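You operate a simulated robot arm through the tools that you are given. There is no shell and no other tool. Be economical: measure what you need, move in short steps, check, and stop when the job is done.

You run a simulated two-armed robot. Do the job below in one go: nothing can be reset, and whatever is moved stays where it is left.

JOB
Pick up the blue ice pack from the narrow shelf over the hooded bench with one hand, pass it to the other hand and put it on the rollers next to the belt.

The check looks at the end state, three seconds after you hand in, the way a careful person would. Anything else that was tipped, shoved, dropped, spilled or broken makes it a failure.

ROBOT AND FRAMES
Two 7-joint arms with two-finger parallel grippers on one trunk, on a base that drives. Base frame: it is fixed to the floor where the robot stands at the start and does not move with it; the origin is under the middle of the robot, x ahead of it, y to its left, z up. Lengths are in mm, angles in degrees, forces in N, time in s.
The left shoulder is at the start at [70, 130, 944], the right one opposite. Each reaches about 631 mm from its shoulder. Places, roughly: rollers next to the belt [-200, -3100, 800]. Payload 1.57 kg a hand.
Tool frame (each hand has its own): the origin (TCP) lies between the finger pads and is the grasp point; the fingertips stand 30 mm ahead of it; z points along the fingers, y is the line along which they close. Largest opening 80 mm; finger width 17, thickness 12; the body of the gripper, 40 by 82 mm, starts 80 mm behind the TCP.
Orientation is told as [roll, pitch, yaw] about the base's x, y, z axes, in that order, counted from this pose: with the fingers straight down and closing along the base's y, the tool's x points along the base's -x, its y along +y and its z along -z.

CONTROLS
- The arms move only by the tool apply_moves. It takes "left_moves", "right_moves" or both (then of equal length, played together; a hand with none holds still); each is a list of rows, each a list of 7 numbers: the finger opening in mm, from 0 to 80, then the shift along the tool's x, y, z in mm, then the turn, a rotation vector about the tool's x, y, z in rad. In form: [[fingers, tx, ty, tz, wx, wy, wz], ...]. A call has 1 to 12 rows; each row is the pose to reach, as a shift and turn from the pose commanded when the call began, along the tool's axes at that moment. A row lasts 0.2 s, in which the tool goes at most 50 mm and 8.6 degrees; a call with a longer step from one row to the next is refused whole, and so is a gripper value outside its range. Where a pose cannot be reached the arm comes as near as it can. A force on the tool above 40 N (or 10 N above the force at the start of the call, whichever is more), or a blocked arm, ends the call early, and 0.2 s more pass. Each finger travels about 108 mm/s and halts on what it meets, pressing with about 26 N; the grip force reading is that of the motor and also rises with nothing between the fingers. The clock runs only during rows and for 0.2 s after the last one: add rows that repeat a pose to give the fingers time. The reply holds the time, the measured pose of the TCP, the force on the tool along the base axes, the opening and the grip force, in the units named above and with some noise, with the torque about the TCP (base axes, N m) and any sound that the robot's microphone picked up.
- Cameras (640 x 400 px; columns grow to the right, rows downward): "scene" is now at [146.3, 10.6, 1214.6]; the picture's right is [0.18, -0.98, 0.00], its down [-0.20, -0.04, -0.98] and it looks along [0.96, 0.18, -0.20] (base axes); focal length 214 px, centre (320, 200). "left" rides on the left gripper at [72, 7, -122] in its tool frame; the picture's right is [-0.09, 1.00, 0.00], its down [-0.84, -0.08, -0.54] and it looks along [-0.54, -0.05, 0.84] (tool axes); focal length 238 px, centre (320, 200). "right" rides on the right gripper at [72, -7, -122] in its tool frame; the picture's right is [0.09, 1.00, 0.00], its down [-0.84, 0.08, -0.54] and it looks along [-0.54, 0.05, 0.84] (tool axes); focal length 238 px, centre (320, 200).
- grab_frame(camera): a new picture of that camera. It takes no simulated time.
- move_column(by): slides the trunk up (or, below 0, down) by that many mm; the arms and the scene camera ride with it, the base frame stays. It gives what a move gives, with no picture.
- base_move(legs): drives the robot by 1 to 6 legs, each [ahead, left, turn to the left] in mm, mm and degrees, along the robot's own axes; the way and the turn of a leg run together, so that a leg with both is an arc; at most 1500 mm and 180 degrees a leg. The arms and the cameras ride along, it lands a little off, and it stops where it bumps. It gives what a move gives.
- turn_head(pan, tilt): turns the head with the scene camera to pan (to the left, within 86 degrees either way) and tilt (down, from -29 to 69), counted from straight ahead of the robot. It gives what a move gives.
- probe_pixels(camera, pixels): for up to 12 pixels [column, row] of the newest picture of that camera ("zoom" is the newest enlarged one), the place [x, y, z] in the base frame of the surface seen there, good to about 2 mm, but the place of the scene camera against the robot may be out by one fixed shift of up to 12 mm in any direction. It takes no simulated time.
- inspect(camera, box): a new picture of the part [left, top, right, bottom] of that camera's present view, enlarged. It takes no simulated time.
- job_done(): hands the job in; it is judged then, once.

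Go step by step. Measure first, check grasps and placings, and put right what went wrong. The budget is 80 turns and 78 pictures, counting those below and the enlarged ones. Unless the task says otherwise, let go and move clear before handing in, and close with one line.

The tools are called after "Request:" as name(argument=value, ...) on one line, values as JSON. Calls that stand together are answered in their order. apply_moves: Moves the arms, as the interface text tells. Its arguments: {"type":"object","properties":{"left_moves":{"type":"array","items":{"type":"array","items":{"type":"number"}}},"right_moves":{"type":"array","items":{"type":"array","items":{"type":"number"}}}},"required":[]} The other tools are called the same way: move_column (by) slides the trunk up or down; base_move (legs) drives the base; turn_head (pan, tilt) turns the head that bears the scene camera; grab_frame (camera) takes a picture; probe_pixels (camera, pixels) gives the place of the surface under pixels of a picture; inspect (camera, box) takes an enlarged picture of a part of a camera's view; job_done () hands the job in.

At the start:

```text
time: 0.0
left_position: [366.5, 239.3, 999.9]
left_orientation: [-0.1, 0.0, 0.1]
left_force: [0.3, 0.2, -0.5]
left_torque: [0.0, 0.01, 0.01]
left_opening: 79.9
left_grip_force: 0.0
right_position: [275.9, -36.6, 1000.2]
right_orientation: [0.0, 0.0, 0.0]
right_force: [0.0, -0.3, 0.1]
right_torque: [0.02, 0.0, -0.01]
right_opening: 80.3
right_grip_force: 0.1
trunk travel left (down, up): [-581.0, 359.0]
robot x, y, heading: [-0.6, -0.3, -0.1]
head pan, tilt: [10.6, 11.6]
```

scene: 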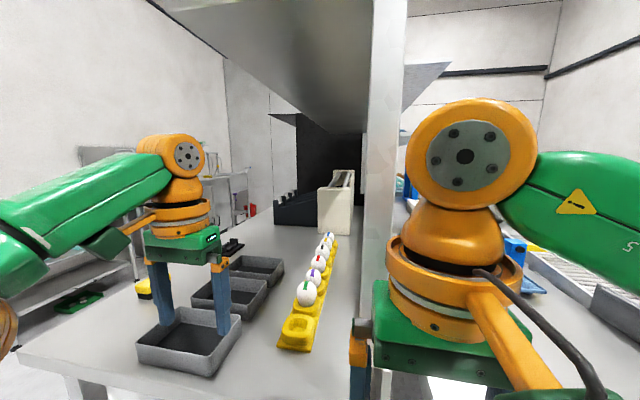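
right: 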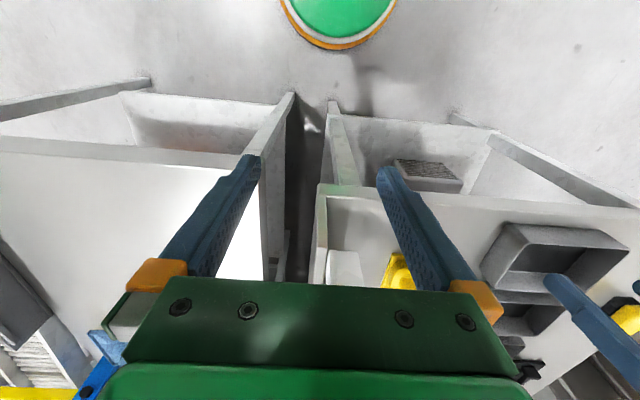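
left: 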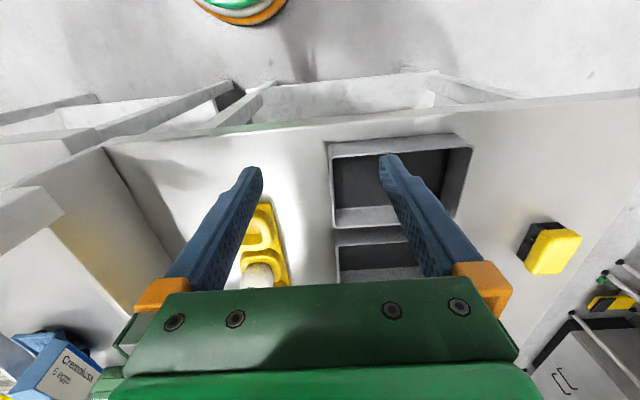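

The opening pictures show a bench ahead under a hood, with a partition near column 385; no ice pack is clear yet. I'll look around with the head.

Request:
turn_head(pan=-50, tilt=10)

Request:
grab_frame(camera="scene")

Request:
turn_head(pan=60, tilt=10)

Request:
grab_frame(camera="scene")

```text
time: 1.3
left_position: [366.8, 239.0, 999.7]
left_orientation: [0.0, 0.1, 0.1]
left_force: [-1.1, 1.0, 0.8]
left_torque: [0.01, -0.03, 0.01]
left_opening: 79.7
left_grip_force: 0.0
right_position: [275.8, -36.3, 999.8]
right_orientation: [-0.1, 0.1, 0.0]
right_force: [1.0, 0.0, -0.8]
right_torque: [-0.01, 0.01, 0.04]
right_opening: 79.9
right_grip_force: 0.1
trunk travel left (down, up): [-581.0, 359.0]
robot x, y, heading: [-0.4, 0.8, -0.0]
head pan, tilt: [-50.0, 10.0]
```

```text
74 pictures are left
```

scene: 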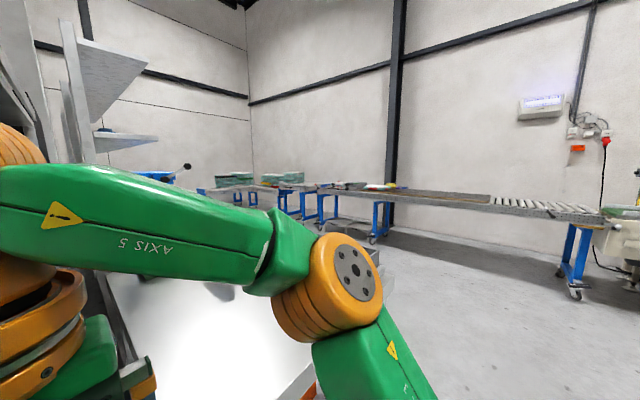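

```text
time: 3.2
left_position: [368.3, 239.2, 1001.1]
left_orientation: [0.1, 0.1, 0.1]
left_force: [0.5, -0.3, 0.4]
left_torque: [0.01, 0.03, 0.0]
left_opening: 80.0
left_grip_force: 0.0
right_position: [275.0, -36.4, 999.3]
right_orientation: [0.0, 0.1, 0.0]
right_force: [-0.1, 0.6, 0.2]
right_torque: [0.02, 0.02, 0.0]
right_opening: 79.7
right_grip_force: 0.1
trunk travel left (down, up): [-581.0, 359.0]
robot x, y, heading: [-0.6, 5.1, -0.1]
head pan, tilt: [60.0, 10.0]
```

```text
73 pictures are left
```

scene: 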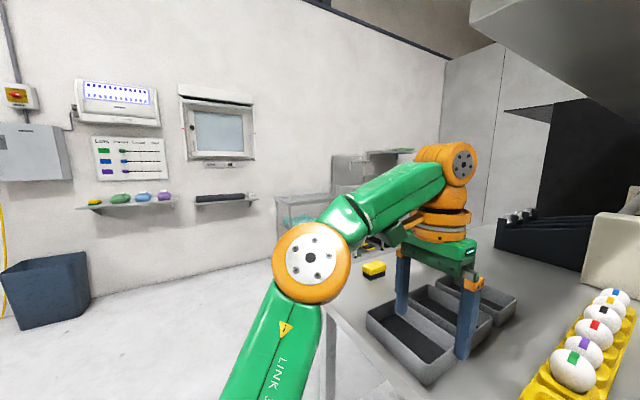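

A shelf right of the partition (pan -50 picture, around (125,140)) seems to hold something bluish. I'll look nearer straight ahead and enlarge.

Request:
turn_head(pan=-25, tilt=0)

Request:
grab_frame(camera="scene")

Request:
turn_head(pan=10, tilt=-20)

Request:
grab_frame(camera="scene")

```text
time: 4.8
left_position: [367.2, 238.3, 1000.9]
left_orientation: [0.0, -0.1, 0.0]
left_force: [0.4, -0.4, 0.1]
left_torque: [-0.03, 0.0, 0.02]
left_opening: 79.9
left_grip_force: 0.0
right_position: [275.4, -36.9, 999.6]
right_orientation: [0.0, 0.0, 0.1]
right_force: [-0.4, -0.4, -0.2]
right_torque: [-0.01, 0.0, 0.01]
right_opening: 80.1
right_grip_force: 0.1
trunk travel left (down, up): [-581.0, 359.0]
robot x, y, heading: [0.7, -0.2, 0.1]
head pan, tilt: [-25.0, 0.0]
```

```text
72 pictures are left
```

scene: 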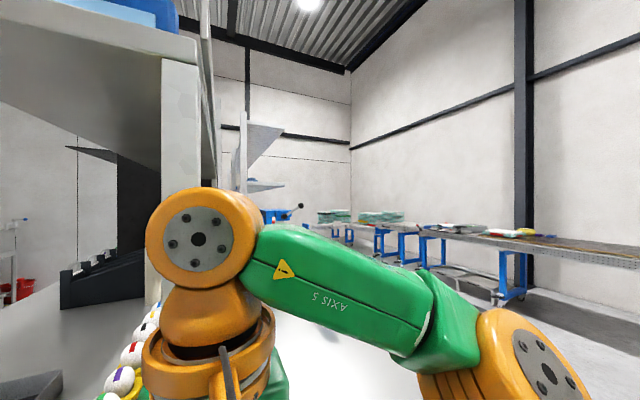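

```text
time: 5.8
left_position: [367.2, 240.2, 1000.2]
left_orientation: [0.0, 0.0, 0.1]
left_force: [-0.5, -0.6, -0.3]
left_torque: [0.01, 0.0, 0.01]
left_opening: 80.1
left_grip_force: 0.0
right_position: [276.8, -35.9, 1000.5]
right_orientation: [0.0, 0.0, 0.0]
right_force: [-0.3, 1.1, 0.3]
right_torque: [-0.04, -0.03, -0.02]
right_opening: 80.1
right_grip_force: 0.1
trunk travel left (down, up): [-581.0, 359.0]
robot x, y, heading: [-0.9, -1.5, -0.1]
head pan, tilt: [10.0, -20.0]
```

```text
71 pictures are left
```

scene: 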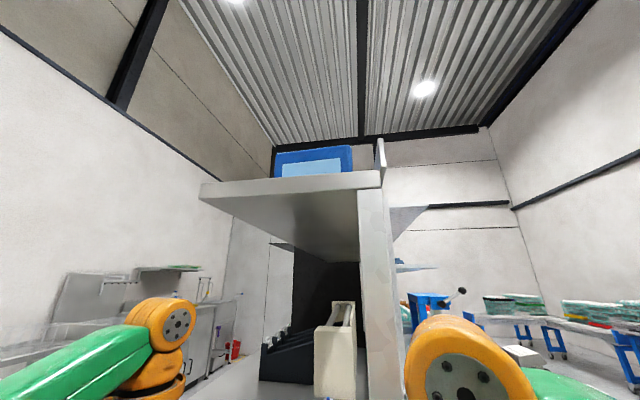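

A plate over the bench carries a blue thing at (315,162), at a height above the camera. I'll raise the trunk to look at it from above and to measure.

Request:
probe_pixels(camera="scene", pixels=[[290, 190], [215, 195], [375, 182], [370, 250], [315, 168], [280, 160], [345, 160], [381, 160], [405, 267], [430, 305]])

Request:
move_column(by=350)

Request:
turn_head(pan=5, tilt=5)

Request:
grab_frame(camera="scene")

```text
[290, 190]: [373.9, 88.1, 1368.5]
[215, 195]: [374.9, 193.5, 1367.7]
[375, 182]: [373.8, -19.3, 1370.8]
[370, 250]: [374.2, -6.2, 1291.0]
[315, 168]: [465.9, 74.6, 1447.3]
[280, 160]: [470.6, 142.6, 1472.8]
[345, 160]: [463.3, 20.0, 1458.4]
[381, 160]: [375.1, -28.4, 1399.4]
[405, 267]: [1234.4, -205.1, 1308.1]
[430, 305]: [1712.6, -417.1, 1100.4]
```

```text
time: 7.8
left_position: [362.5, 255.7, 1199.2]
left_orientation: [0.0, 1.5, 0.4]
left_force: [-16.0, 6.7, -35.0]
left_torque: [-0.05, -2.29, -0.39]
left_opening: 79.9
left_grip_force: 0.0
right_position: [273.5, -21.1, 1207.8]
right_orientation: [-0.6, -0.2, 0.1]
right_force: [0.6, 0.6, -0.3]
right_torque: [0.0, 0.01, 0.02]
right_opening: 80.1
right_grip_force: 0.1
trunk travel left (down, up): [-789.0, 151.0]
robot x, y, heading: [-0.9, -1.5, 0.4]
head pan, tilt: [10.0, -20.0]
stopped: the force on the tool passed its limit at 234 N (the readings are from after the stop); the commanded pose is now the measured one
```

```text
time: 8.7
left_position: [364.9, 255.8, 1199.7]
left_orientation: [-0.3, 1.3, 0.2]
left_force: [-8.7, 4.0, -40.3]
left_torque: [0.59, -1.08, -0.23]
left_opening: 80.0
left_grip_force: 0.1
right_position: [274.4, -21.8, 1208.2]
right_orientation: [-0.7, -0.1, 0.1]
right_force: [-0.1, 0.7, -0.3]
right_torque: [0.0, 0.0, 0.03]
right_opening: 79.7
right_grip_force: 0.0
trunk travel left (down, up): [-789.0, 151.0]
robot x, y, heading: [-2.7, -0.0, -0.0]
head pan, tilt: [5.0, 5.0]
```

```text
70 pictures are left
```

scene: 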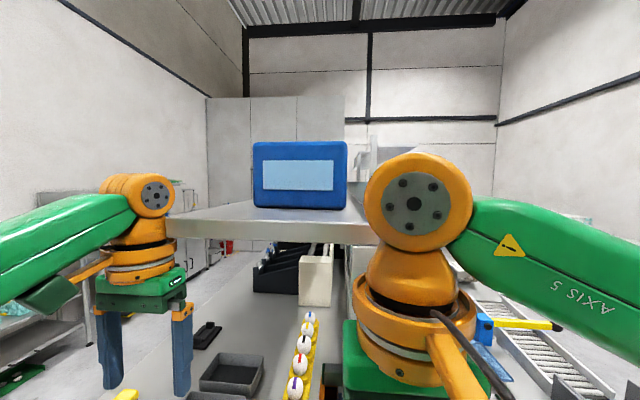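

The left hand touched the underside of the shelf (front edge at x≈374) as the trunk rose; the ice pack stands upright at (300,175). I'll lower, back off, then rise clear of it.

Request:
move_column(by=-80)

Request:
base_move(legs=[[-300, 0, 0]])

Request:
grab_frame(camera="scene")

```text
time: 9.8
left_position: [365.1, 240.2, 1123.6]
left_orientation: [0.5, 1.3, 0.1]
left_force: [-0.1, 0.1, 0.0]
left_torque: [-0.02, -0.03, -0.01]
left_opening: 80.0
left_grip_force: 0.0
right_position: [274.7, -35.8, 1129.3]
right_orientation: [0.0, 0.1, 0.0]
right_force: [0.2, -0.5, 0.1]
right_torque: [-0.03, 0.0, 0.0]
right_opening: 80.3
right_grip_force: 0.0
trunk travel left (down, up): [-709.0, 231.0]
robot x, y, heading: [0.5, -0.9, 0.1]
head pan, tilt: [5.0, 5.0]
```

```text
time: 11.9
left_position: [66.2, 240.8, 1122.7]
left_orientation: [0.6, 1.3, 0.1]
left_force: [-0.6, -0.2, 1.0]
left_torque: [-0.01, 0.0, -0.04]
left_opening: 80.5
left_grip_force: 0.0
right_position: [-24.5, -35.8, 1127.6]
right_orientation: [-0.1, 0.1, 0.0]
right_force: [-0.1, -0.7, 0.8]
right_torque: [-0.01, 0.03, -0.01]
right_opening: 79.8
right_grip_force: 0.1
trunk travel left (down, up): [-709.0, 231.0]
robot x, y, heading: [-299.4, -1.6, -0.2]
head pan, tilt: [5.0, 5.0]
```

```text
69 pictures are left
```

scene: 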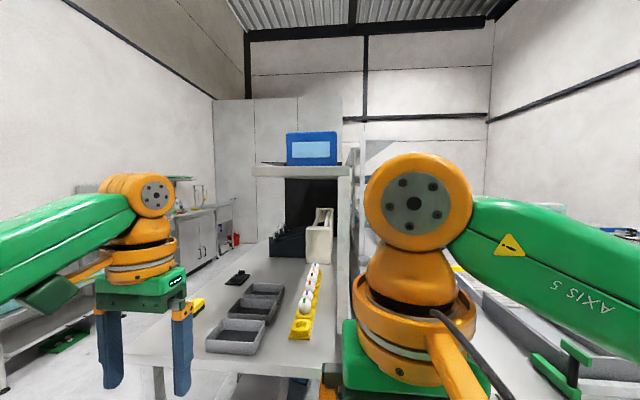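

Backed off cleanly; the pack still stands on the shelf at (312,148). Now I'll raise the trunk fully and take a look from above.

Request:
move_column(by=230)

Request:
turn_head(pan=5, tilt=15)

Request:
inspect(camera="scene", box=[220, 100, 420, 225])

```text
time: 14.3
left_position: [63.7, 240.4, 1353.3]
left_orientation: [0.5, 1.3, 0.1]
left_force: [-0.6, 0.2, -0.6]
left_torque: [0.02, -0.02, 0.01]
left_opening: 80.1
left_grip_force: 0.1
right_position: [-26.0, -34.8, 1357.8]
right_orientation: [0.0, -0.1, 0.0]
right_force: [-0.5, 0.5, 1.1]
right_torque: [-0.02, 0.0, 0.04]
right_opening: 79.9
right_grip_force: 0.0
trunk travel left (down, up): [-939.0, 1.0]
robot x, y, heading: [-301.2, -0.4, 0.1]
head pan, tilt: [5.0, 5.0]
```

```text
time: 15.0
left_position: [64.3, 239.5, 1353.1]
left_orientation: [0.5, 1.3, 0.1]
left_force: [0.6, -0.1, 0.4]
left_torque: [-0.05, -0.01, 0.0]
left_opening: 80.2
left_grip_force: 0.1
right_position: [-25.6, -36.0, 1357.4]
right_orientation: [0.0, 0.0, 0.1]
right_force: [0.1, -0.2, -0.5]
right_torque: [0.01, -0.01, 0.0]
right_opening: 79.9
right_grip_force: 0.1
trunk travel left (down, up): [-939.0, 1.0]
robot x, y, heading: [-300.1, 1.0, -0.1]
head pan, tilt: [5.0, 15.0]
```

```text
3.20 times, centred on (320, 162) of scene
```

zoom: 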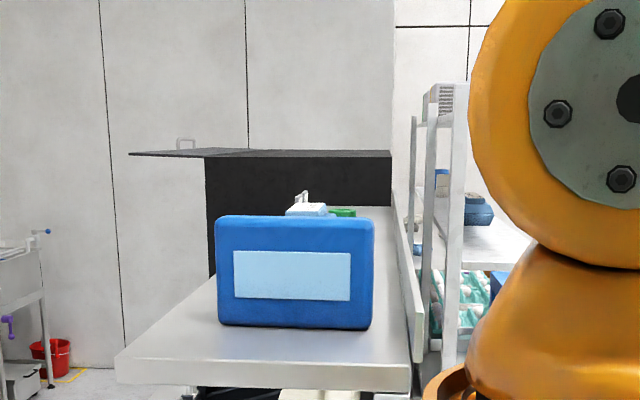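

The pack is clear in the zoom at (295,270); other blue-ish items sit on a further shelf at (480,210). I'll measure them to make sure which is which.

Request:
probe_pixels(camera="zoom", pixels=[[222, 320], [366, 322], [295, 320], [222, 222], [368, 222], [295, 218], [260, 350], [305, 210], [345, 212], [480, 212], [408, 300], [300, 135]])

Request:
inspect(camera="scene", box=[300, 120, 380, 170])

```text
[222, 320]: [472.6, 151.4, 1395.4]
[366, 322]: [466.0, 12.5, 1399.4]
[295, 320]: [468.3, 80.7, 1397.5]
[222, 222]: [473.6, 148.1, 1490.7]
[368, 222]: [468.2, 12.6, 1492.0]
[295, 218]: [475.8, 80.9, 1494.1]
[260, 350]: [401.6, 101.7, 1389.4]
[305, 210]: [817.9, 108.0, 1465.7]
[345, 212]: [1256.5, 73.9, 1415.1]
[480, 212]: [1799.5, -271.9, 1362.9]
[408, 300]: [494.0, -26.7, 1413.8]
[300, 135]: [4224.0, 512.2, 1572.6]
```

```text
8.00 times, centred on (340, 145) of scene
```

zoom: 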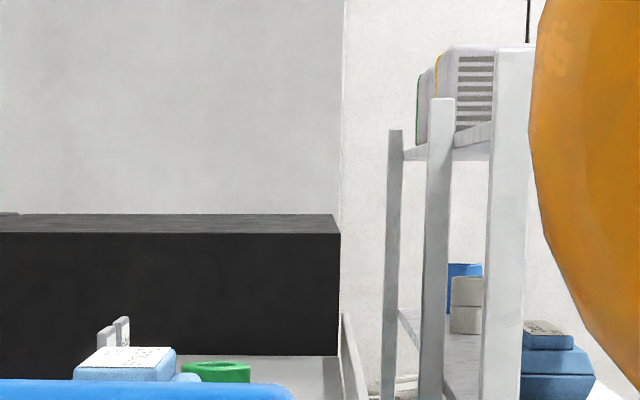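

The large blue pack spans y≈11–152, z≈1388–1495, front face x≈470, but another small light-blue item sits at x≈818 on the same shelf. I'll raise the left hand to look from above and find the thickness and what the other item is.

Request:
apply_moves(left_moves=[[80, 0, 0, -50, 0, 0, 0], [80, 0, 0, -100, 0, 0, 0], [80, 0, 0, -150, 0, 0, 0], [80, 0, 0, -200, 0, 0, 0], [80, 0, 0, -250, 0, 0, 0], [80, 0, 0, -290, 0, 0, 0]])

Request:
grab_frame(camera="left")

```text
time: 16.4
left_position: [22.2, 216.7, 1381.6]
left_orientation: [0.6, 1.2, 0.2]
left_force: [0.3, 1.1, 0.6]
left_torque: [0.01, -0.02, -0.02]
left_opening: 80.3
left_grip_force: 0.2
left hand out of reach, approached as far as the arm can: row 1, 2, 3, 4, 5, 6
right_position: [-26.5, -36.4, 1357.7]
right_orientation: [-0.1, 0.0, 0.0]
right_force: [-0.2, 0.5, -0.1]
right_torque: [0.02, 0.02, 0.03]
right_opening: 80.1
right_grip_force: 0.1
trunk travel left (down, up): [-939.0, 1.0]
robot x, y, heading: [-300.0, -1.1, 0.3]
head pan, tilt: [5.0, 15.0]
```

```text
66 pictures are left
```

left: 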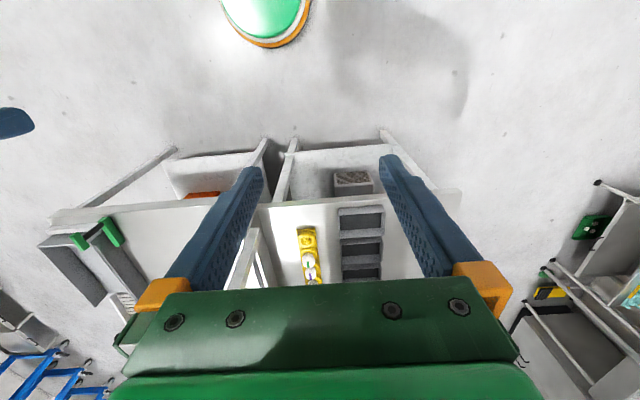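

Fingers-down tops out near z 1380, so the left hand must take the pack from its left end with fingers pointing to -y. I'll turn the left hand that way (camera upward), 120° in two calls.

Request:
apply_moves(left_moves=[[80, -4, 5, -1, 0.0837, 0.0837, -0.0837], [80, -8, 10, -3, 0.1674, 0.1674, -0.1674], [80, -12, 15, -4, 0.2511, 0.2511, -0.2511], [80, -16, 20, -6, 0.3348, 0.3348, -0.3348], [80, -20, 26, -7, 0.4185, 0.4185, -0.4185], [80, -24, 31, -9, 0.5022, 0.5022, -0.5022], [80, -28, 36, -10, 0.5859, 0.5859, -0.5859], [80, -32, 42, -12, 0.6696, 0.6696, -0.6696], [80, -36, 47, -13, 0.7533, 0.7533, -0.7533], [80, -40, 52, -15, 0.837, 0.837, -0.837], [80, -44, 57, -16, 0.9207, 0.9207, -0.9207], [80, -48, 63, -18, 1.0044, 1.0044, -1.0044]])

Request:
apply_moves(left_moves=[[80, 0, 0, 0, 0.07, 0.07, -0.07], [80, 0, 0, 0, 0.14, 0.14, -0.14], [80, 0, 0, 0, 0.205, 0.205, -0.205], [80, 0, 0, 0, 0.205, 0.205, -0.205]])

Request:
grab_frame(camera="scene")

```text
time: 19.0
left_position: [-44.1, 254.6, 1310.0]
left_orientation: [-37.7, 72.3, 39.1]
left_force: [-0.4, -0.4, -0.1]
left_torque: [0.05, -0.06, 0.08]
left_opening: 79.8
left_grip_force: 0.1
left hand out of reach, approached as far as the arm can: row 1, 2, 3, 4, 5, 6, 7, 8, 9, 10, 11, 12
right_position: [-29.8, -34.0, 1358.2]
right_orientation: [-0.2, -0.2, 0.1]
right_force: [-1.0, 0.0, -0.2]
right_torque: [0.0, 0.01, 0.01]
right_opening: 80.1
right_grip_force: 0.0
trunk travel left (down, up): [-939.0, 1.0]
robot x, y, heading: [-301.9, 0.6, -0.3]
head pan, tilt: [5.0, 15.0]
```

```text
time: 20.0
left_position: [-42.0, 251.0, 1311.3]
left_orientation: [71.1, 88.5, 161.4]
left_force: [-0.4, 0.0, -0.2]
left_torque: [-0.02, 0.0, -0.03]
left_opening: 80.3
left_grip_force: 0.1
left hand out of reach, approached as far as the arm can: row 1
right_position: [-24.6, -37.5, 1357.3]
right_orientation: [0.2, 0.0, 0.0]
right_force: [1.3, 0.7, 0.2]
right_torque: [0.01, 0.02, -0.01]
right_opening: 79.9
right_grip_force: 0.0
trunk travel left (down, up): [-939.0, 1.0]
robot x, y, heading: [-296.9, 1.7, 0.0]
head pan, tilt: [5.0, 15.0]
```

```text
65 pictures are left
```

scene: 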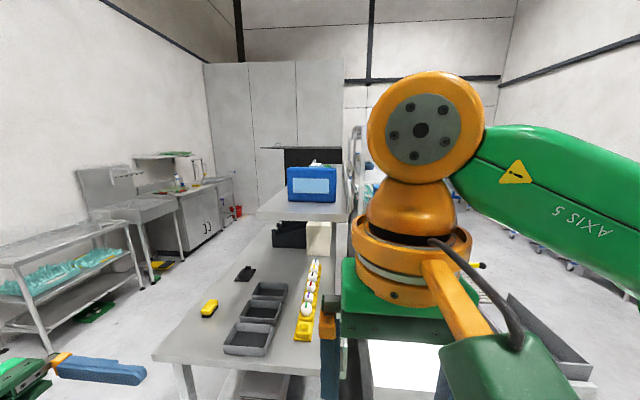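

The left hand now points to -y with its camera up (roll−yaw ≈ −90, pitch ≈ 88.5). I'll lift it to the pack's mid height and look through its camera.

Request:
apply_moves(left_moves=[[80, 45, -15, -5, 0, 0, 0], [80, 90, -30, -10, 0, 0, 0], [80, 135, -45, -15, 0, 0, 0], [80, 145, -60, -20, 0, 0, 0], [80, 145, -60, -20, 0, 0, 0]])

Request:
grab_frame(camera="left")

```text
time: 21.2
left_position: [4.7, 265.8, 1445.1]
left_orientation: [74.1, 88.7, 164.3]
left_force: [0.2, -1.2, -0.8]
left_torque: [0.01, 0.0, -0.02]
left_opening: 80.1
left_grip_force: 0.1
left hand out of reach, approached as far as the arm can: row 4, 5
right_position: [-27.6, -35.2, 1358.1]
right_orientation: [0.0, 0.0, 0.0]
right_force: [-0.4, -0.2, -0.2]
right_torque: [0.0, -0.01, 0.0]
right_opening: 80.0
right_grip_force: 0.0
trunk travel left (down, up): [-939.0, 1.0]
robot x, y, heading: [-300.0, 0.5, 0.1]
head pan, tilt: [5.0, 15.0]
```

```text
64 pictures are left
```

left: 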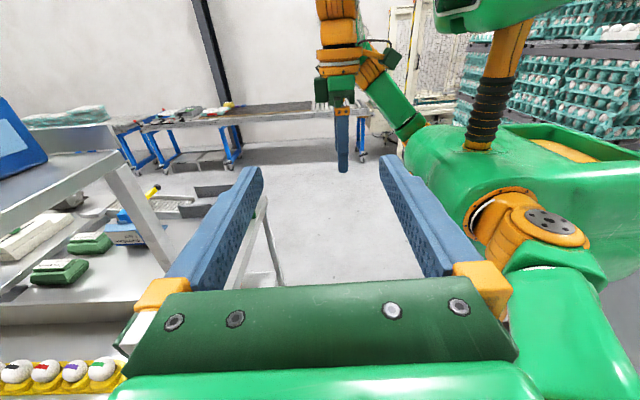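

The left camera shows the hand aimed as wanted, but it is near its reach limit in this heading. I'll measure the bench's outline to choose a standing place to the front-left of it.

Request:
probe_pixels(camera="scene", pixels=[[157, 356], [250, 366], [235, 268], [215, 305], [259, 214], [278, 186], [195, 290], [150, 330], [130, 260], [60, 250], [100, 330], [340, 212]])

Request:
turn_head(pan=35, tilt=30)

Request:
grab_frame(camera="scene")

```text
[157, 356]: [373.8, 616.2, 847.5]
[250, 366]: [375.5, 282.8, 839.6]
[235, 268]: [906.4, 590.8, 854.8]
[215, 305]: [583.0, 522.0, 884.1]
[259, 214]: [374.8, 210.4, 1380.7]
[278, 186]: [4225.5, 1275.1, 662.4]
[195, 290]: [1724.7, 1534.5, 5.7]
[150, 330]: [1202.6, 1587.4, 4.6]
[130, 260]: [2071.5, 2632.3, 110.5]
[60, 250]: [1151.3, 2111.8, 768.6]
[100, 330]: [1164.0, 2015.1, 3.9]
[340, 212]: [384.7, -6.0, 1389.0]
```

```text
time: 22.2
left_position: [6.7, 265.4, 1445.0]
left_orientation: [73.0, 88.6, 163.2]
left_force: [0.8, -0.4, 0.4]
left_torque: [0.04, -0.01, 0.02]
left_opening: 79.8
left_grip_force: 0.0
right_position: [-26.7, -35.5, 1357.6]
right_orientation: [0.0, 0.0, 0.0]
right_force: [0.0, 0.0, -0.5]
right_torque: [0.0, -0.01, 0.03]
right_opening: 80.0
right_grip_force: 0.0
trunk travel left (down, up): [-939.0, 1.0]
robot x, y, heading: [-302.5, -2.2, 0.1]
head pan, tilt: [35.0, 30.0]
```

```text
63 pictures are left
```

scene: 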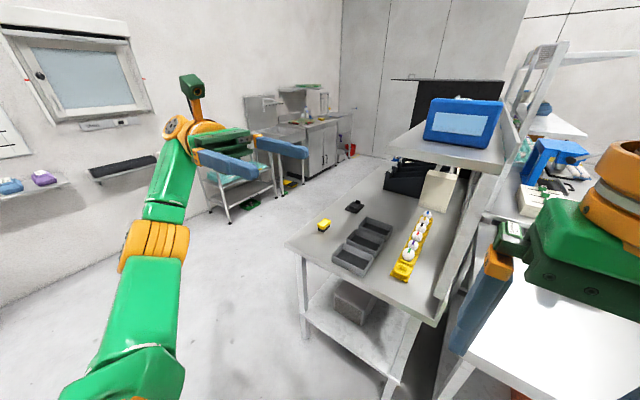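

Bench front edge is x≈374, left edge y≈616; shelf spans y≈-6..210. I'll stand at about (-40,300) turned 40° right so the left hand reaches comfortably; first I turn the hand 40° left to compensate.

Request:
apply_moves(left_moves=[[80, 0, 0, 0, 0.14, 0, 0], [80, 0, 0, 0, 0.28, 0, 0], [80, 0, 0, 0, 0.42, 0, 0], [80, 0, 0, 0, 0.56, 0, 0], [80, 0, 0, 0, 0.698, 0, 0], [80, 0, 0, 0, 0.698, 0, 0]])

Request:
base_move(legs=[[0, 300, 0], [0, 0, -40]])

Request:
turn_head(pan=15, tilt=20)

Request:
grab_frame(camera="scene")

```text
time: 23.6
left_position: [6.1, 264.5, 1445.1]
left_orientation: [30.5, 88.6, 160.6]
left_force: [-0.6, 0.4, -0.5]
left_torque: [0.0, 0.02, 0.05]
left_opening: 80.0
left_grip_force: 0.1
right_position: [-24.2, -36.0, 1357.9]
right_orientation: [0.1, -0.1, -0.1]
right_force: [-0.1, -0.5, -0.1]
right_torque: [0.0, 0.01, -0.01]
right_opening: 79.9
right_grip_force: 0.1
trunk travel left (down, up): [-939.0, 1.0]
robot x, y, heading: [-303.5, -0.2, 0.3]
head pan, tilt: [35.0, 30.0]
```

```text
time: 27.5
left_position: [104.1, 306.0, 1444.6]
left_orientation: [31.7, 88.7, 121.9]
left_force: [0.0, -0.7, 0.0]
left_torque: [-0.04, 0.01, 0.02]
left_opening: 80.1
left_grip_force: 0.1
right_position: [-112.6, 95.4, 1358.3]
right_orientation: [0.0, 0.1, -39.8]
right_force: [0.3, -0.6, 0.3]
right_torque: [-0.02, 0.04, -0.01]
right_opening: 80.1
right_grip_force: 0.1
trunk travel left (down, up): [-939.0, 1.0]
robot x, y, heading: [-299.7, 300.9, -39.7]
head pan, tilt: [35.0, 30.0]
```

```text
time: 28.3
left_position: [103.4, 305.3, 1444.2]
left_orientation: [30.4, 88.6, 120.6]
left_force: [0.0, 0.0, 0.3]
left_torque: [0.0, 0.01, 0.0]
left_opening: 79.8
left_grip_force: 0.0
right_position: [-114.3, 93.8, 1357.2]
right_orientation: [0.0, 0.0, -40.0]
right_force: [0.1, -1.1, -0.8]
right_torque: [-0.01, 0.02, -0.01]
right_opening: 80.0
right_grip_force: 0.0
trunk travel left (down, up): [-939.0, 1.0]
robot x, y, heading: [-299.1, 297.1, -40.1]
head pan, tilt: [15.0, 20.0]
```

```text
62 pictures are left
```

scene: 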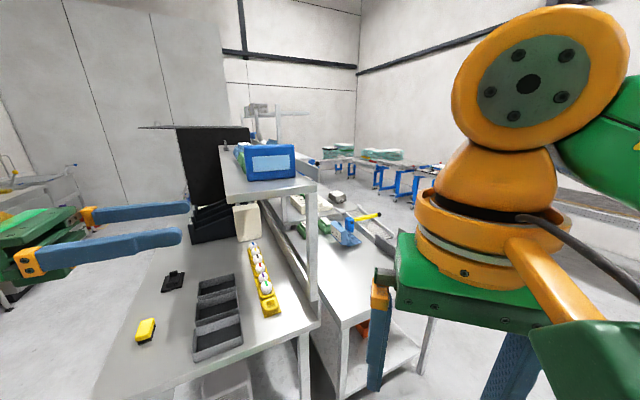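

Now the fingers point to world -y again. I'll zoom on the pack to get its thickness and left end.

Request:
inspect(camera="scene", box=[215, 125, 327, 195])

```text
5.71 times, centred on (271, 160) of scene
```

zoom: 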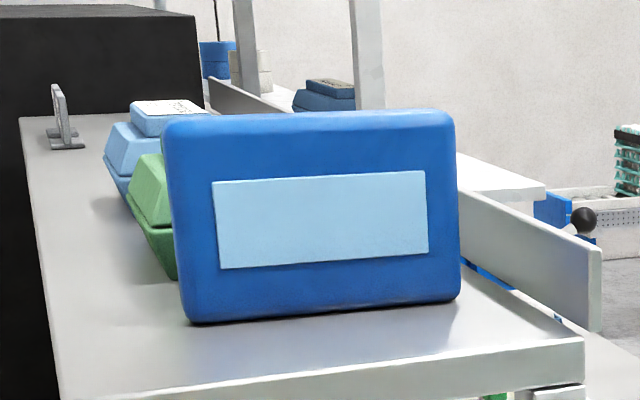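

The pack is confirmed; a green egg carton at (150,200) stands close behind it. I must know the gap behind the pack.

Request:
probe_pixels(camera="zoom", pixels=[[165, 140], [172, 200], [182, 290], [160, 215], [155, 190], [150, 160], [172, 265], [135, 200], [300, 114], [190, 120], [440, 112], [300, 130]])

```text
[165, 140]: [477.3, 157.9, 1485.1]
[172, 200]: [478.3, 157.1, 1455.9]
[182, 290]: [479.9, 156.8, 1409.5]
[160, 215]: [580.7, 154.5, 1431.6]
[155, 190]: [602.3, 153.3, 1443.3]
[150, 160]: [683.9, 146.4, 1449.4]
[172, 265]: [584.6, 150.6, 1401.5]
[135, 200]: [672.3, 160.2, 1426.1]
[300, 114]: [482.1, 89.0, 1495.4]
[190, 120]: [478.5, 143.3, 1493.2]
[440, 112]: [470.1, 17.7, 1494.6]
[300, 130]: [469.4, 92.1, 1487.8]
```

The carton starts about x≈580, leaving ample space behind the pack. I'll drive 260 mm towards the bench (world +x) and look with the left hand's camera.

Request:
base_move(legs=[[199, 167, 0]])

Request:
grab_frame(camera="left")

Request:
grab_frame(camera="scene")

```text
time: 30.2
left_position: [356.2, 305.7, 1447.6]
left_orientation: [21.9, 88.7, 112.1]
left_force: [0.2, 0.2, 1.0]
left_torque: [-0.03, 0.01, 0.04]
left_opening: 80.1
left_grip_force: 0.0
right_position: [138.8, 95.4, 1358.5]
right_orientation: [0.2, -0.2, -39.8]
right_force: [0.0, 0.3, 0.8]
right_torque: [-0.02, -0.06, 0.0]
right_opening: 80.0
right_grip_force: 0.0
trunk travel left (down, up): [-939.0, 1.0]
robot x, y, heading: [-42.2, 296.4, -39.9]
head pan, tilt: [15.0, 20.0]
```

```text
60 pictures are left
```

left: 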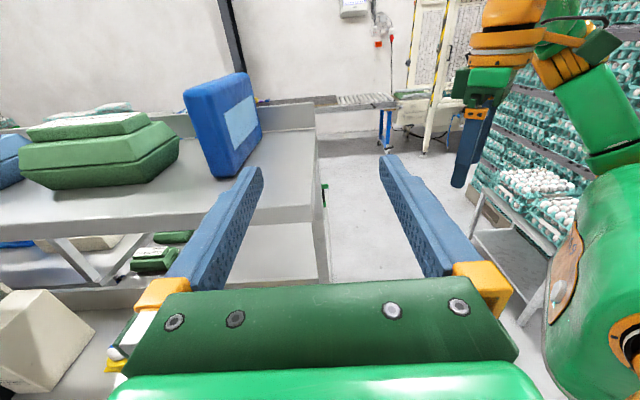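

```text
59 pictures are left
```

scene: 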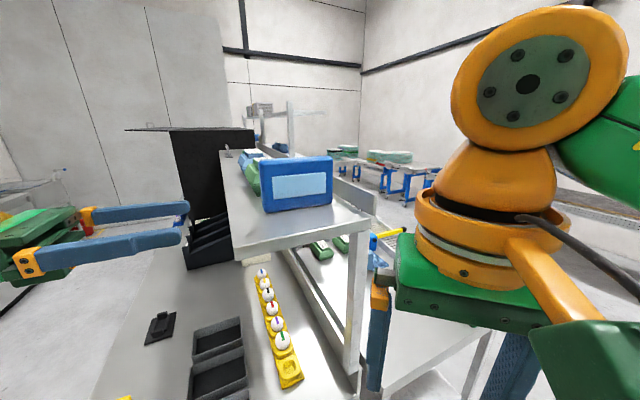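

Both pictures show the pack's end face at left-camera (208,135). I'll probe its end face to get the thickness.

Request:
probe_pixels(camera="left", pixels=[[190, 105], [212, 100], [205, 130], [225, 125], [207, 150], [225, 150], [190, 92], [215, 170], [234, 168], [215, 80], [225, 185], [150, 170]])

Request:
inspect(camera="left", box=[170, 60, 290, 210])

```text
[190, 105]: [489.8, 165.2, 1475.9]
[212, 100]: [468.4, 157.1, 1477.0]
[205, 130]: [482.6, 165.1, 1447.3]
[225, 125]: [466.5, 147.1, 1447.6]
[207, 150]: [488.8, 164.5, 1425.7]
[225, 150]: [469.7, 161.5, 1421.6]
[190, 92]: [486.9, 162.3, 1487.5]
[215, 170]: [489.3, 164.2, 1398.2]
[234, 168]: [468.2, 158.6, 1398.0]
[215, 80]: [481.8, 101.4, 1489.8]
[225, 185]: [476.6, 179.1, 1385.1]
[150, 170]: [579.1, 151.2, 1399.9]
```

```text
2.67 times, centred on (230, 135) of left
```

zoom: 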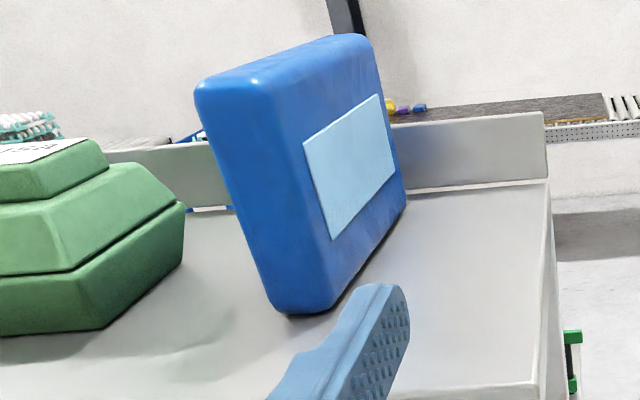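

Left camera puts the pack end at y≈165, front x≈468, back ≈498, z 1388–1495, yawed about 2.7°. I'll first move the open hand in front of the end face (x≈484), then check.

Request:
apply_moves(left_moves=[[80, 0, -40, 10, -0.02, 0, 0], [80, -1, -80, 25, -0.047, 0, 0], [80, -2, -120, 40, -0.047, 0, 0], [80, -3, -128, 50, -0.047, 0, 0], [80, -3, -128, 50, -0.047, 0, 0]])

Request:
grab_frame(camera="left")

```text
time: 31.4
left_position: [489.9, 257.6, 1439.8]
left_orientation: [32.5, 88.8, 120.0]
left_force: [-0.4, 0.1, -0.1]
left_torque: [-0.02, -0.01, 0.03]
left_opening: 80.0
left_grip_force: 0.1
right_position: [144.8, 96.0, 1358.0]
right_orientation: [0.0, -0.1, -39.8]
right_force: [0.3, 0.6, 0.3]
right_torque: [0.02, -0.01, -0.03]
right_opening: 79.8
right_grip_force: 0.1
trunk travel left (down, up): [-939.0, 1.0]
robot x, y, heading: [-45.0, 297.9, -39.9]
head pan, tilt: [15.0, 20.0]
```

```text
57 pictures are left
```

left: 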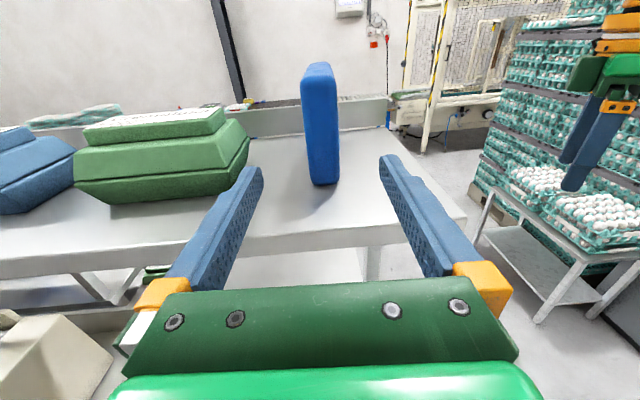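

The pack's narrow end is centred between the fingers (cols 303–338). I'll probe its end face to set the final advance.

Request:
probe_pixels(camera="left", pixels=[[308, 120], [322, 120], [336, 120], [312, 165], [325, 165], [337, 165], [318, 66], [325, 182], [245, 185], [248, 150]])

```text
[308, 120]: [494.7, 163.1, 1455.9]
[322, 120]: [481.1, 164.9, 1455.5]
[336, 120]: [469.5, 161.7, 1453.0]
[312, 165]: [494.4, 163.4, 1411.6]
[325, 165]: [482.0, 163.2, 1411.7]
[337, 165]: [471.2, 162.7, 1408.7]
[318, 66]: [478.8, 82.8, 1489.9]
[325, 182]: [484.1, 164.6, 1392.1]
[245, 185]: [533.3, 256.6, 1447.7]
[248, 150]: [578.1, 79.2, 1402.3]
```

Pack spans x 468–498 with its end at y≈164; the hand's line will pass within ~2 mm of centre. I advance 119 mm along the fingers, then close.

Request:
apply_moves(left_moves=[[80, 2, 1, 40, 0, 0, 0], [80, 2, 1, 80, 0, 0, 0], [80, 2, 1, 119, 0, 0, 0], [80, 2, 1, 119, 0, 0, 0]])

Request:
grab_frame(camera="left")

```text
time: 32.4
left_position: [485.2, 137.0, 1438.5]
left_orientation: [34.1, 88.7, 121.6]
left_force: [0.1, 0.1, 1.6]
left_torque: [-0.01, 0.01, -0.01]
left_opening: 80.2
left_grip_force: 0.0
right_position: [143.8, 94.7, 1357.6]
right_orientation: [-0.1, 0.0, -39.8]
right_force: [0.1, 0.9, 0.0]
right_torque: [0.02, 0.0, 0.03]
right_opening: 80.2
right_grip_force: 0.0
trunk travel left (down, up): [-939.0, 1.0]
robot x, y, heading: [-48.1, 300.0, -39.8]
head pan, tilt: [15.0, 20.0]
```

```text
56 pictures are left
```

left: 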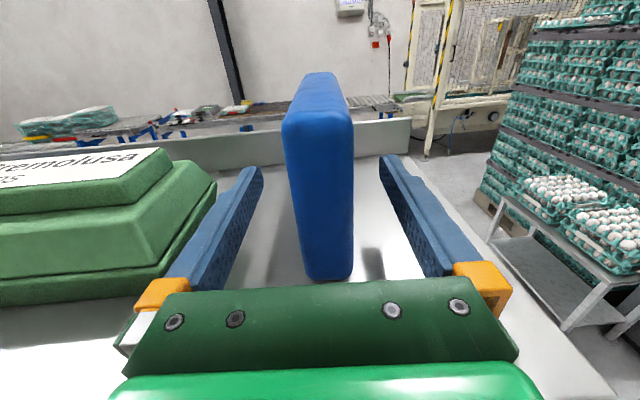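

The pack stands between the pads. I close, giving the fingers time.

Request:
apply_moves(left_moves=[[60, 0, 0, 0, 0, 0, 0], [40, 0, 0, 0, 0, 0, 0], [15, 0, 0, 0, 0, 0, 0], [15, 0, 0, 0, 0, 0, 0], [15, 0, 0, 0, 0, 0, 0]])

```text
time: 33.6
left_position: [484.7, 136.5, 1438.6]
left_orientation: [32.4, 88.7, 119.8]
left_force: [-0.3, -0.1, 1.1]
left_torque: [0.0, -0.08, 0.05]
left_opening: 31.7
left_grip_force: 25.9
right_position: [144.4, 93.6, 1358.1]
right_orientation: [0.0, 0.0, -39.9]
right_force: [0.2, 0.0, 0.9]
right_torque: [-0.01, -0.03, 0.02]
right_opening: 80.1
right_grip_force: 0.0
trunk travel left (down, up): [-939.0, 1.0]
robot x, y, heading: [-44.5, 301.8, -39.9]
head pan, tilt: [15.0, 20.0]
```

Gripped at 31.7 mm with 26 N. I'll lift 60 mm and check.

Request:
apply_moves(left_moves=[[15, 10, 0, 0, 0, 0, 0], [15, 25, 0, 0, 0, 0, 0], [15, 45, 0, 0, 0, 0, 0], [15, 60, 0, 0, 0, 0, 0], [15, 60, 0, 0, 0, 0, 0]])

Request:
grab_frame(camera="left")

```text
time: 34.8
left_position: [485.3, 133.6, 1498.6]
left_orientation: [32.6, 88.5, 120.0]
left_force: [0.1, 0.4, -3.2]
left_torque: [0.15, -0.01, 0.01]
left_opening: 31.9
left_grip_force: 25.8
right_position: [146.5, 93.3, 1357.1]
right_orientation: [0.0, 0.0, -39.9]
right_force: [-0.7, 0.1, 0.2]
right_torque: [0.01, 0.03, -0.03]
right_opening: 80.2
right_grip_force: 0.1
trunk travel left (down, up): [-939.0, 1.0]
robot x, y, heading: [-45.3, 297.0, -39.8]
head pan, tilt: [15.0, 20.0]
```

```text
55 pictures are left
```

left: 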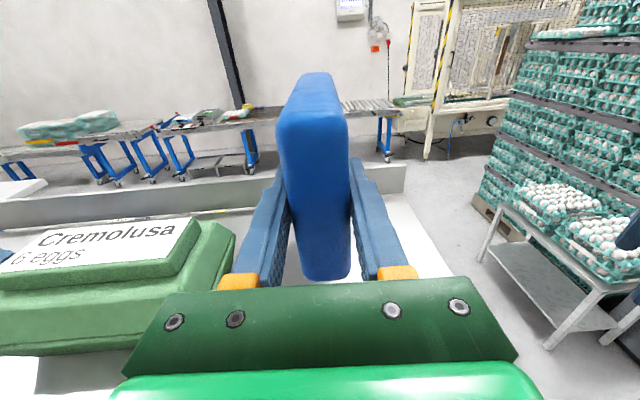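

The pack is held (≈3 N) and clear of the shelf. I back off 260 mm along world -x, the way I came.

Request:
base_move(legs=[[-199, -167, 0]])

Request:
turn_head(pan=-50, tilt=20)

Request:
grab_frame(camera="scene")

Request:
turn_head(pan=10, tilt=15)

Request:
grab_frame(camera="scene")

```text
time: 36.6
left_position: [233.1, 131.9, 1496.4]
left_orientation: [41.9, 88.3, 129.2]
left_force: [1.2, -0.2, -4.3]
left_torque: [0.17, -0.04, -0.01]
left_opening: 31.9
left_grip_force: 25.9
right_position: [-107.7, 91.7, 1356.1]
right_orientation: [-0.2, 0.2, -39.9]
right_force: [-0.2, 0.6, -0.3]
right_torque: [0.03, 0.04, 0.02]
right_opening: 79.8
right_grip_force: 0.2
trunk travel left (down, up): [-939.0, 1.0]
robot x, y, heading: [-303.1, 293.9, -39.9]
head pan, tilt: [15.0, 20.0]
```

```text
time: 38.0
left_position: [227.7, 132.1, 1498.0]
left_orientation: [35.1, 88.5, 122.5]
left_force: [-0.7, -0.1, -3.9]
left_torque: [0.17, -0.01, 0.0]
left_opening: 31.8
left_grip_force: 26.2
right_position: [-112.3, 91.0, 1357.8]
right_orientation: [0.0, 0.0, -39.9]
right_force: [-0.1, 0.5, 0.5]
right_torque: [0.0, 0.01, 0.01]
right_opening: 80.2
right_grip_force: 0.1
trunk travel left (down, up): [-939.0, 1.0]
robot x, y, heading: [-302.3, 297.7, -40.1]
head pan, tilt: [-50.0, 20.0]
```

```text
54 pictures are left
```

scene: 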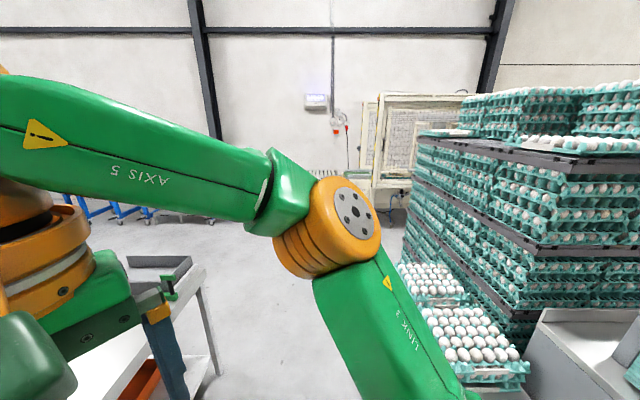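

```text
time: 39.3
left_position: [227.5, 131.6, 1497.3]
left_orientation: [33.7, 88.6, 121.1]
left_force: [-0.6, 0.0, -4.2]
left_torque: [0.2, -0.01, -0.02]
left_opening: 31.6
left_grip_force: 26.6
right_position: [-112.9, 92.0, 1358.7]
right_orientation: [0.0, 0.0, -39.8]
right_force: [0.3, -0.2, -0.2]
right_torque: [0.0, 0.01, -0.02]
right_opening: 80.0
right_grip_force: 0.0
trunk travel left (down, up): [-939.0, 1.0]
robot x, y, heading: [-298.7, 295.9, -39.8]
head pan, tilt: [10.0, 15.0]
```

```text
53 pictures are left
```

scene: 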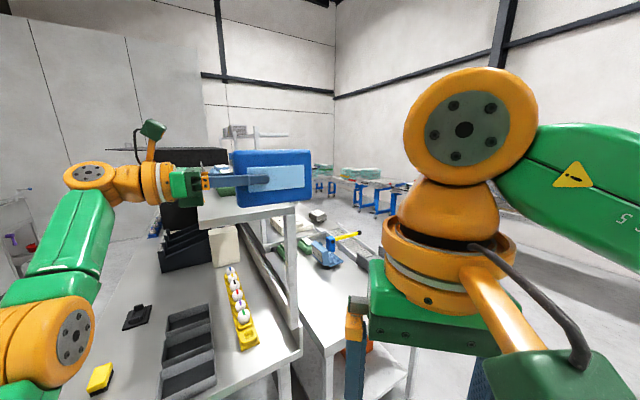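

The pack is steady in the left hand (picture cols 235–310). I'll bring it in front of the chest, lower and crosswise to the robot, so the right hand can take it from above.

Request:
apply_moves(left_moves=[[15, -38, 0, 0, -0.054, 0, 0], [15, -76, 0, 0, -0.108, 0, 0], [15, -114, 0, 0, -0.162, 0, 0], [15, -152, 0, 0, -0.216, 0, 0], [15, -190, 30, 1, -0.27, 0, 0], [15, -228, 60, 2, -0.324, 0, 0], [15, -266, 90, 3, -0.378, 0, 0], [15, -297, 120, 4, -0.432, 0, 0], [15, -297, 150, 5, -0.486, 0, 0], [15, -297, 182, 6, -0.54, 0, 0], [15, -297, 214, 6, -0.594, 0, 0], [15, -297, 243, 6, -0.648, 0, 0]])

Request:
grab_frame(camera="scene")

```text
time: 41.9
left_position: [-21.3, 144.6, 1205.0]
left_orientation: [71.7, 88.6, 122.0]
left_force: [0.5, 0.1, -3.4]
left_torque: [0.13, -0.12, -0.02]
left_opening: 31.9
left_grip_force: 26.3
right_position: [-115.1, 91.2, 1357.9]
right_orientation: [0.0, 0.1, -39.9]
right_force: [-0.9, 0.4, 0.8]
right_torque: [0.02, -0.01, 0.01]
right_opening: 80.2
right_grip_force: 0.0
trunk travel left (down, up): [-939.0, 1.0]
robot x, y, heading: [-302.1, 294.4, -40.3]
head pan, tilt: [10.0, 15.0]
```

```text
52 pictures are left
```

scene: 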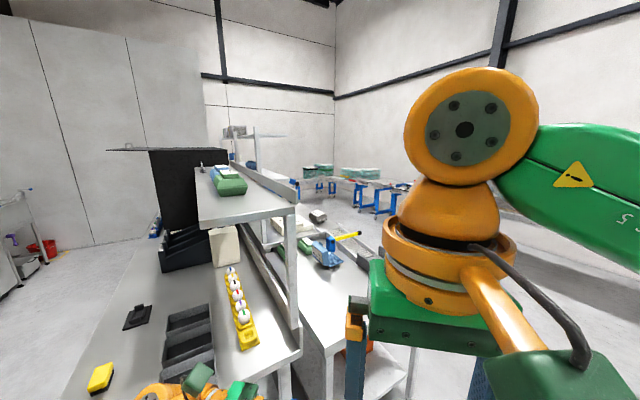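

The left hand holds the pack crosswise at robot-frame (311,64), z 1205. I'll turn the right hand 90° so it closes along robot-forward, hovering above the pack's right half.

Request:
apply_moves(right_moves=[[80, -3, 3, 5, 0, 0, -0.143], [80, -6, 6, 10, 0, 0, -0.286], [80, -9, 10, 15, 0, 0, -0.429], [80, -12, 14, 20, 0, 0, -0.572], [80, -16, 18, 25, 0, 0, -0.715], [80, -20, 22, 25, 0, 0, -0.858], [80, -24, 26, 25, 0, 0, -1.001], [80, -28, 30, 25, 0, 0, -1.144], [80, -31, 34, 25, 0, 0, -1.287], [80, -34, 37, 25, 0, 0, -1.43], [80, -37, 40, 25, 0, 0, -1.571], [80, -37, 40, 25, 0, 0, -1.571]])

Request:
grab_frame(camera="right")

Request:
turn_head(pan=0, tilt=50)

Request:
grab_frame(camera="scene")

```text
time: 44.5
left_position: [-21.6, 143.9, 1205.2]
left_orientation: [70.5, 88.6, 120.6]
left_force: [0.8, -0.4, -3.8]
left_torque: [0.13, -0.15, 0.0]
left_opening: 31.9
left_grip_force: 26.2
right_position: [-103.7, 134.4, 1298.9]
right_orientation: [0.0, 0.0, 50.2]
right_force: [0.1, -1.0, -0.2]
right_torque: [0.03, 0.01, -0.03]
right_opening: 79.9
right_grip_force: 0.0
right hand out of reach, approached as far as the arm can: row 9, 10, 11, 12
trunk travel left (down, up): [-939.0, 1.0]
robot x, y, heading: [-304.0, 297.0, -39.9]
head pan, tilt: [10.0, 15.0]
```

```text
51 pictures are left
```

right: 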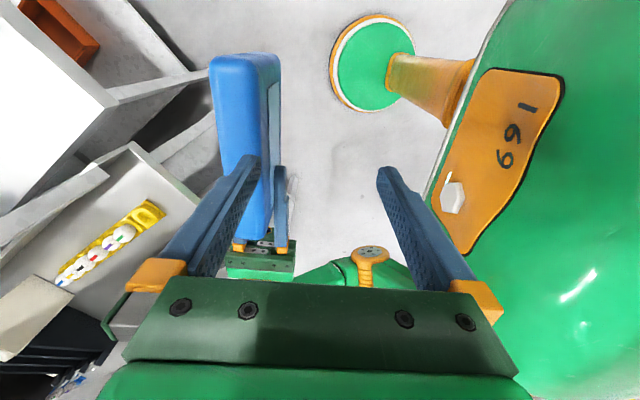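

```text
time: 45.5
left_position: [-20.7, 143.8, 1205.5]
left_orientation: [70.2, 88.6, 120.5]
left_force: [1.1, -0.6, -4.6]
left_torque: [0.12, -0.13, 0.0]
left_opening: 31.8
left_grip_force: 25.8
right_position: [-103.1, 134.7, 1298.0]
right_orientation: [0.0, 0.0, 50.0]
right_force: [0.1, -0.1, 0.3]
right_torque: [0.0, 0.03, -0.02]
right_opening: 80.3
right_grip_force: 0.1
trunk travel left (down, up): [-939.0, 1.0]
robot x, y, heading: [-302.2, 297.6, -39.9]
head pan, tilt: [0.0, 50.0]
```

```text
50 pictures are left
```

scene: 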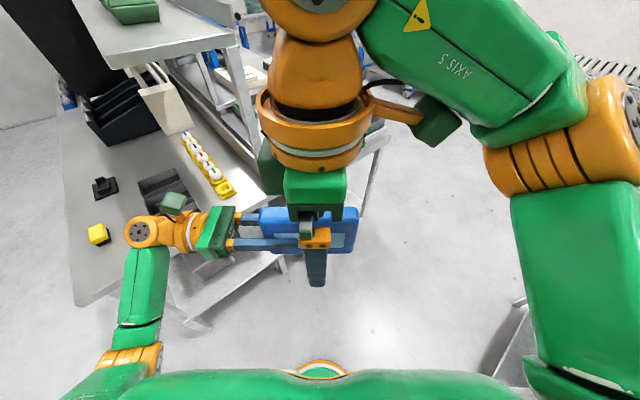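

The right hand reaches its limit at f≈256, z 1298, with the pack still ahead and just below. I'll lower the left hand 120 mm so the right works in its comfortable zone.

Request:
apply_moves(left_moves=[[15, -40, 0, 0, 0, 0, 0], [15, -80, 0, 0, 0, 0, 0], [15, -120, 0, 0, 0, 0, 0], [15, -120, 0, 0, 0, 0, 0]])

Request:
apply_moves(right_moves=[[80, 0, -25, 10, 0, 0, 0], [80, 0, -55, 30, 0, 0, 0], [80, 0, -55, 50, 0, 0, 0], [80, 0, -55, 50, 0, 0, 0]])

Request:
grab_frame(camera="right")

```text
time: 46.5
left_position: [-21.2, 146.2, 1084.0]
left_orientation: [69.1, 88.6, 119.5]
left_force: [-1.0, 0.1, -3.1]
left_torque: [0.15, -0.11, -0.01]
left_opening: 32.0
left_grip_force: 25.5
right_position: [-104.3, 135.1, 1298.6]
right_orientation: [0.0, 0.0, 50.0]
right_force: [-0.2, -0.1, 0.5]
right_torque: [-0.03, -0.02, -0.04]
right_opening: 80.2
right_grip_force: 0.0
trunk travel left (down, up): [-939.0, 1.0]
robot x, y, heading: [-300.8, 297.7, -40.0]
head pan, tilt: [0.0, 50.0]
```

```text
time: 47.5
left_position: [-22.2, 145.9, 1084.8]
left_orientation: [69.9, 88.7, 120.2]
left_force: [0.0, 0.1, -3.3]
left_torque: [0.11, -0.11, 0.02]
left_opening: 32.0
left_grip_force: 25.7
right_position: [-84.9, 118.7, 1239.8]
right_orientation: [-0.1, 0.1, 50.0]
right_force: [0.2, 0.1, -0.4]
right_torque: [-0.01, 0.02, 0.01]
right_opening: 80.0
right_grip_force: 0.1
right hand out of reach, approached as far as the arm can: row 1, 2, 3, 4
trunk travel left (down, up): [-939.0, 1.0]
robot x, y, heading: [-303.5, 293.6, -40.0]
head pan, tilt: [0.0, 50.0]
```

```text
49 pictures are left
```

right: 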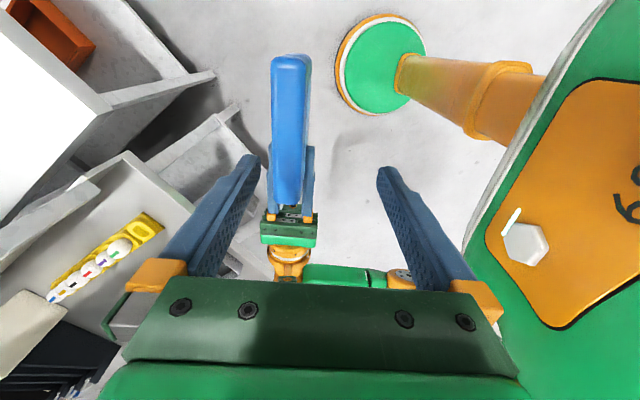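

The right hand stands at f≈279 while the pack (cols 270–310) is a bit farther forward. I'll bring the left hand 28 mm back towards the robot and measure the pack.

Request:
apply_moves(left_moves=[[15, 0, 15, 0, 0, 0, 0], [15, 0, 28, 0, 0, 0, 0], [15, 0, 28, 0, 0, 0, 0]])

Request:
grab_frame(camera="right")

Request:
probe_pixels(camera="right", pixels=[[295, 60], [310, 60], [325, 60], [295, 100], [310, 100], [325, 100], [310, 140], [310, 180], [325, 150], [340, 150]])

```text
time: 48.3
left_position: [-42.3, 162.8, 1085.3]
left_orientation: [70.1, 88.6, 120.4]
left_force: [-0.5, 0.5, -3.5]
left_torque: [0.16, -0.13, 0.01]
left_opening: 31.9
left_grip_force: 26.1
right_position: [-85.1, 119.8, 1240.2]
right_orientation: [0.0, 0.1, 50.1]
right_force: [-0.4, 0.2, 0.1]
right_torque: [0.05, 0.01, 0.04]
right_opening: 80.1
right_grip_force: 0.0
trunk travel left (down, up): [-939.0, 1.0]
robot x, y, heading: [-303.1, 297.0, -40.0]
head pan, tilt: [0.0, 50.0]
```

```text
48 pictures are left
```

right: 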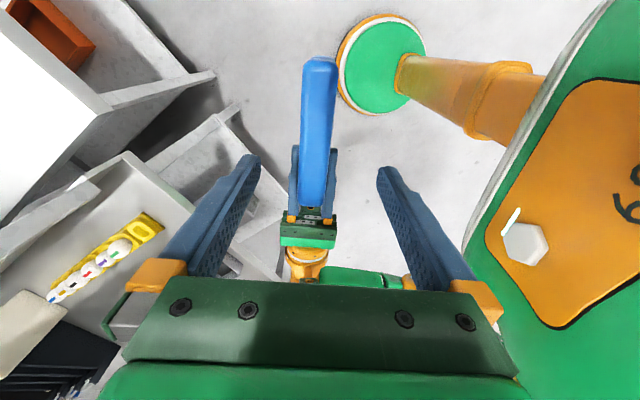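

```text
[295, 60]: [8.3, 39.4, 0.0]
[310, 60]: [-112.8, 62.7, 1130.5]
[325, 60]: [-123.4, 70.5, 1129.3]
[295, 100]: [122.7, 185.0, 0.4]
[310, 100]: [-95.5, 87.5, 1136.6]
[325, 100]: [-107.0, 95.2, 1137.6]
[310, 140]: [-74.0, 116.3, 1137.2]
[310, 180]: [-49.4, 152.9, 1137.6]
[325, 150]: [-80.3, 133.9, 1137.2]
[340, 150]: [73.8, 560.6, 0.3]
```

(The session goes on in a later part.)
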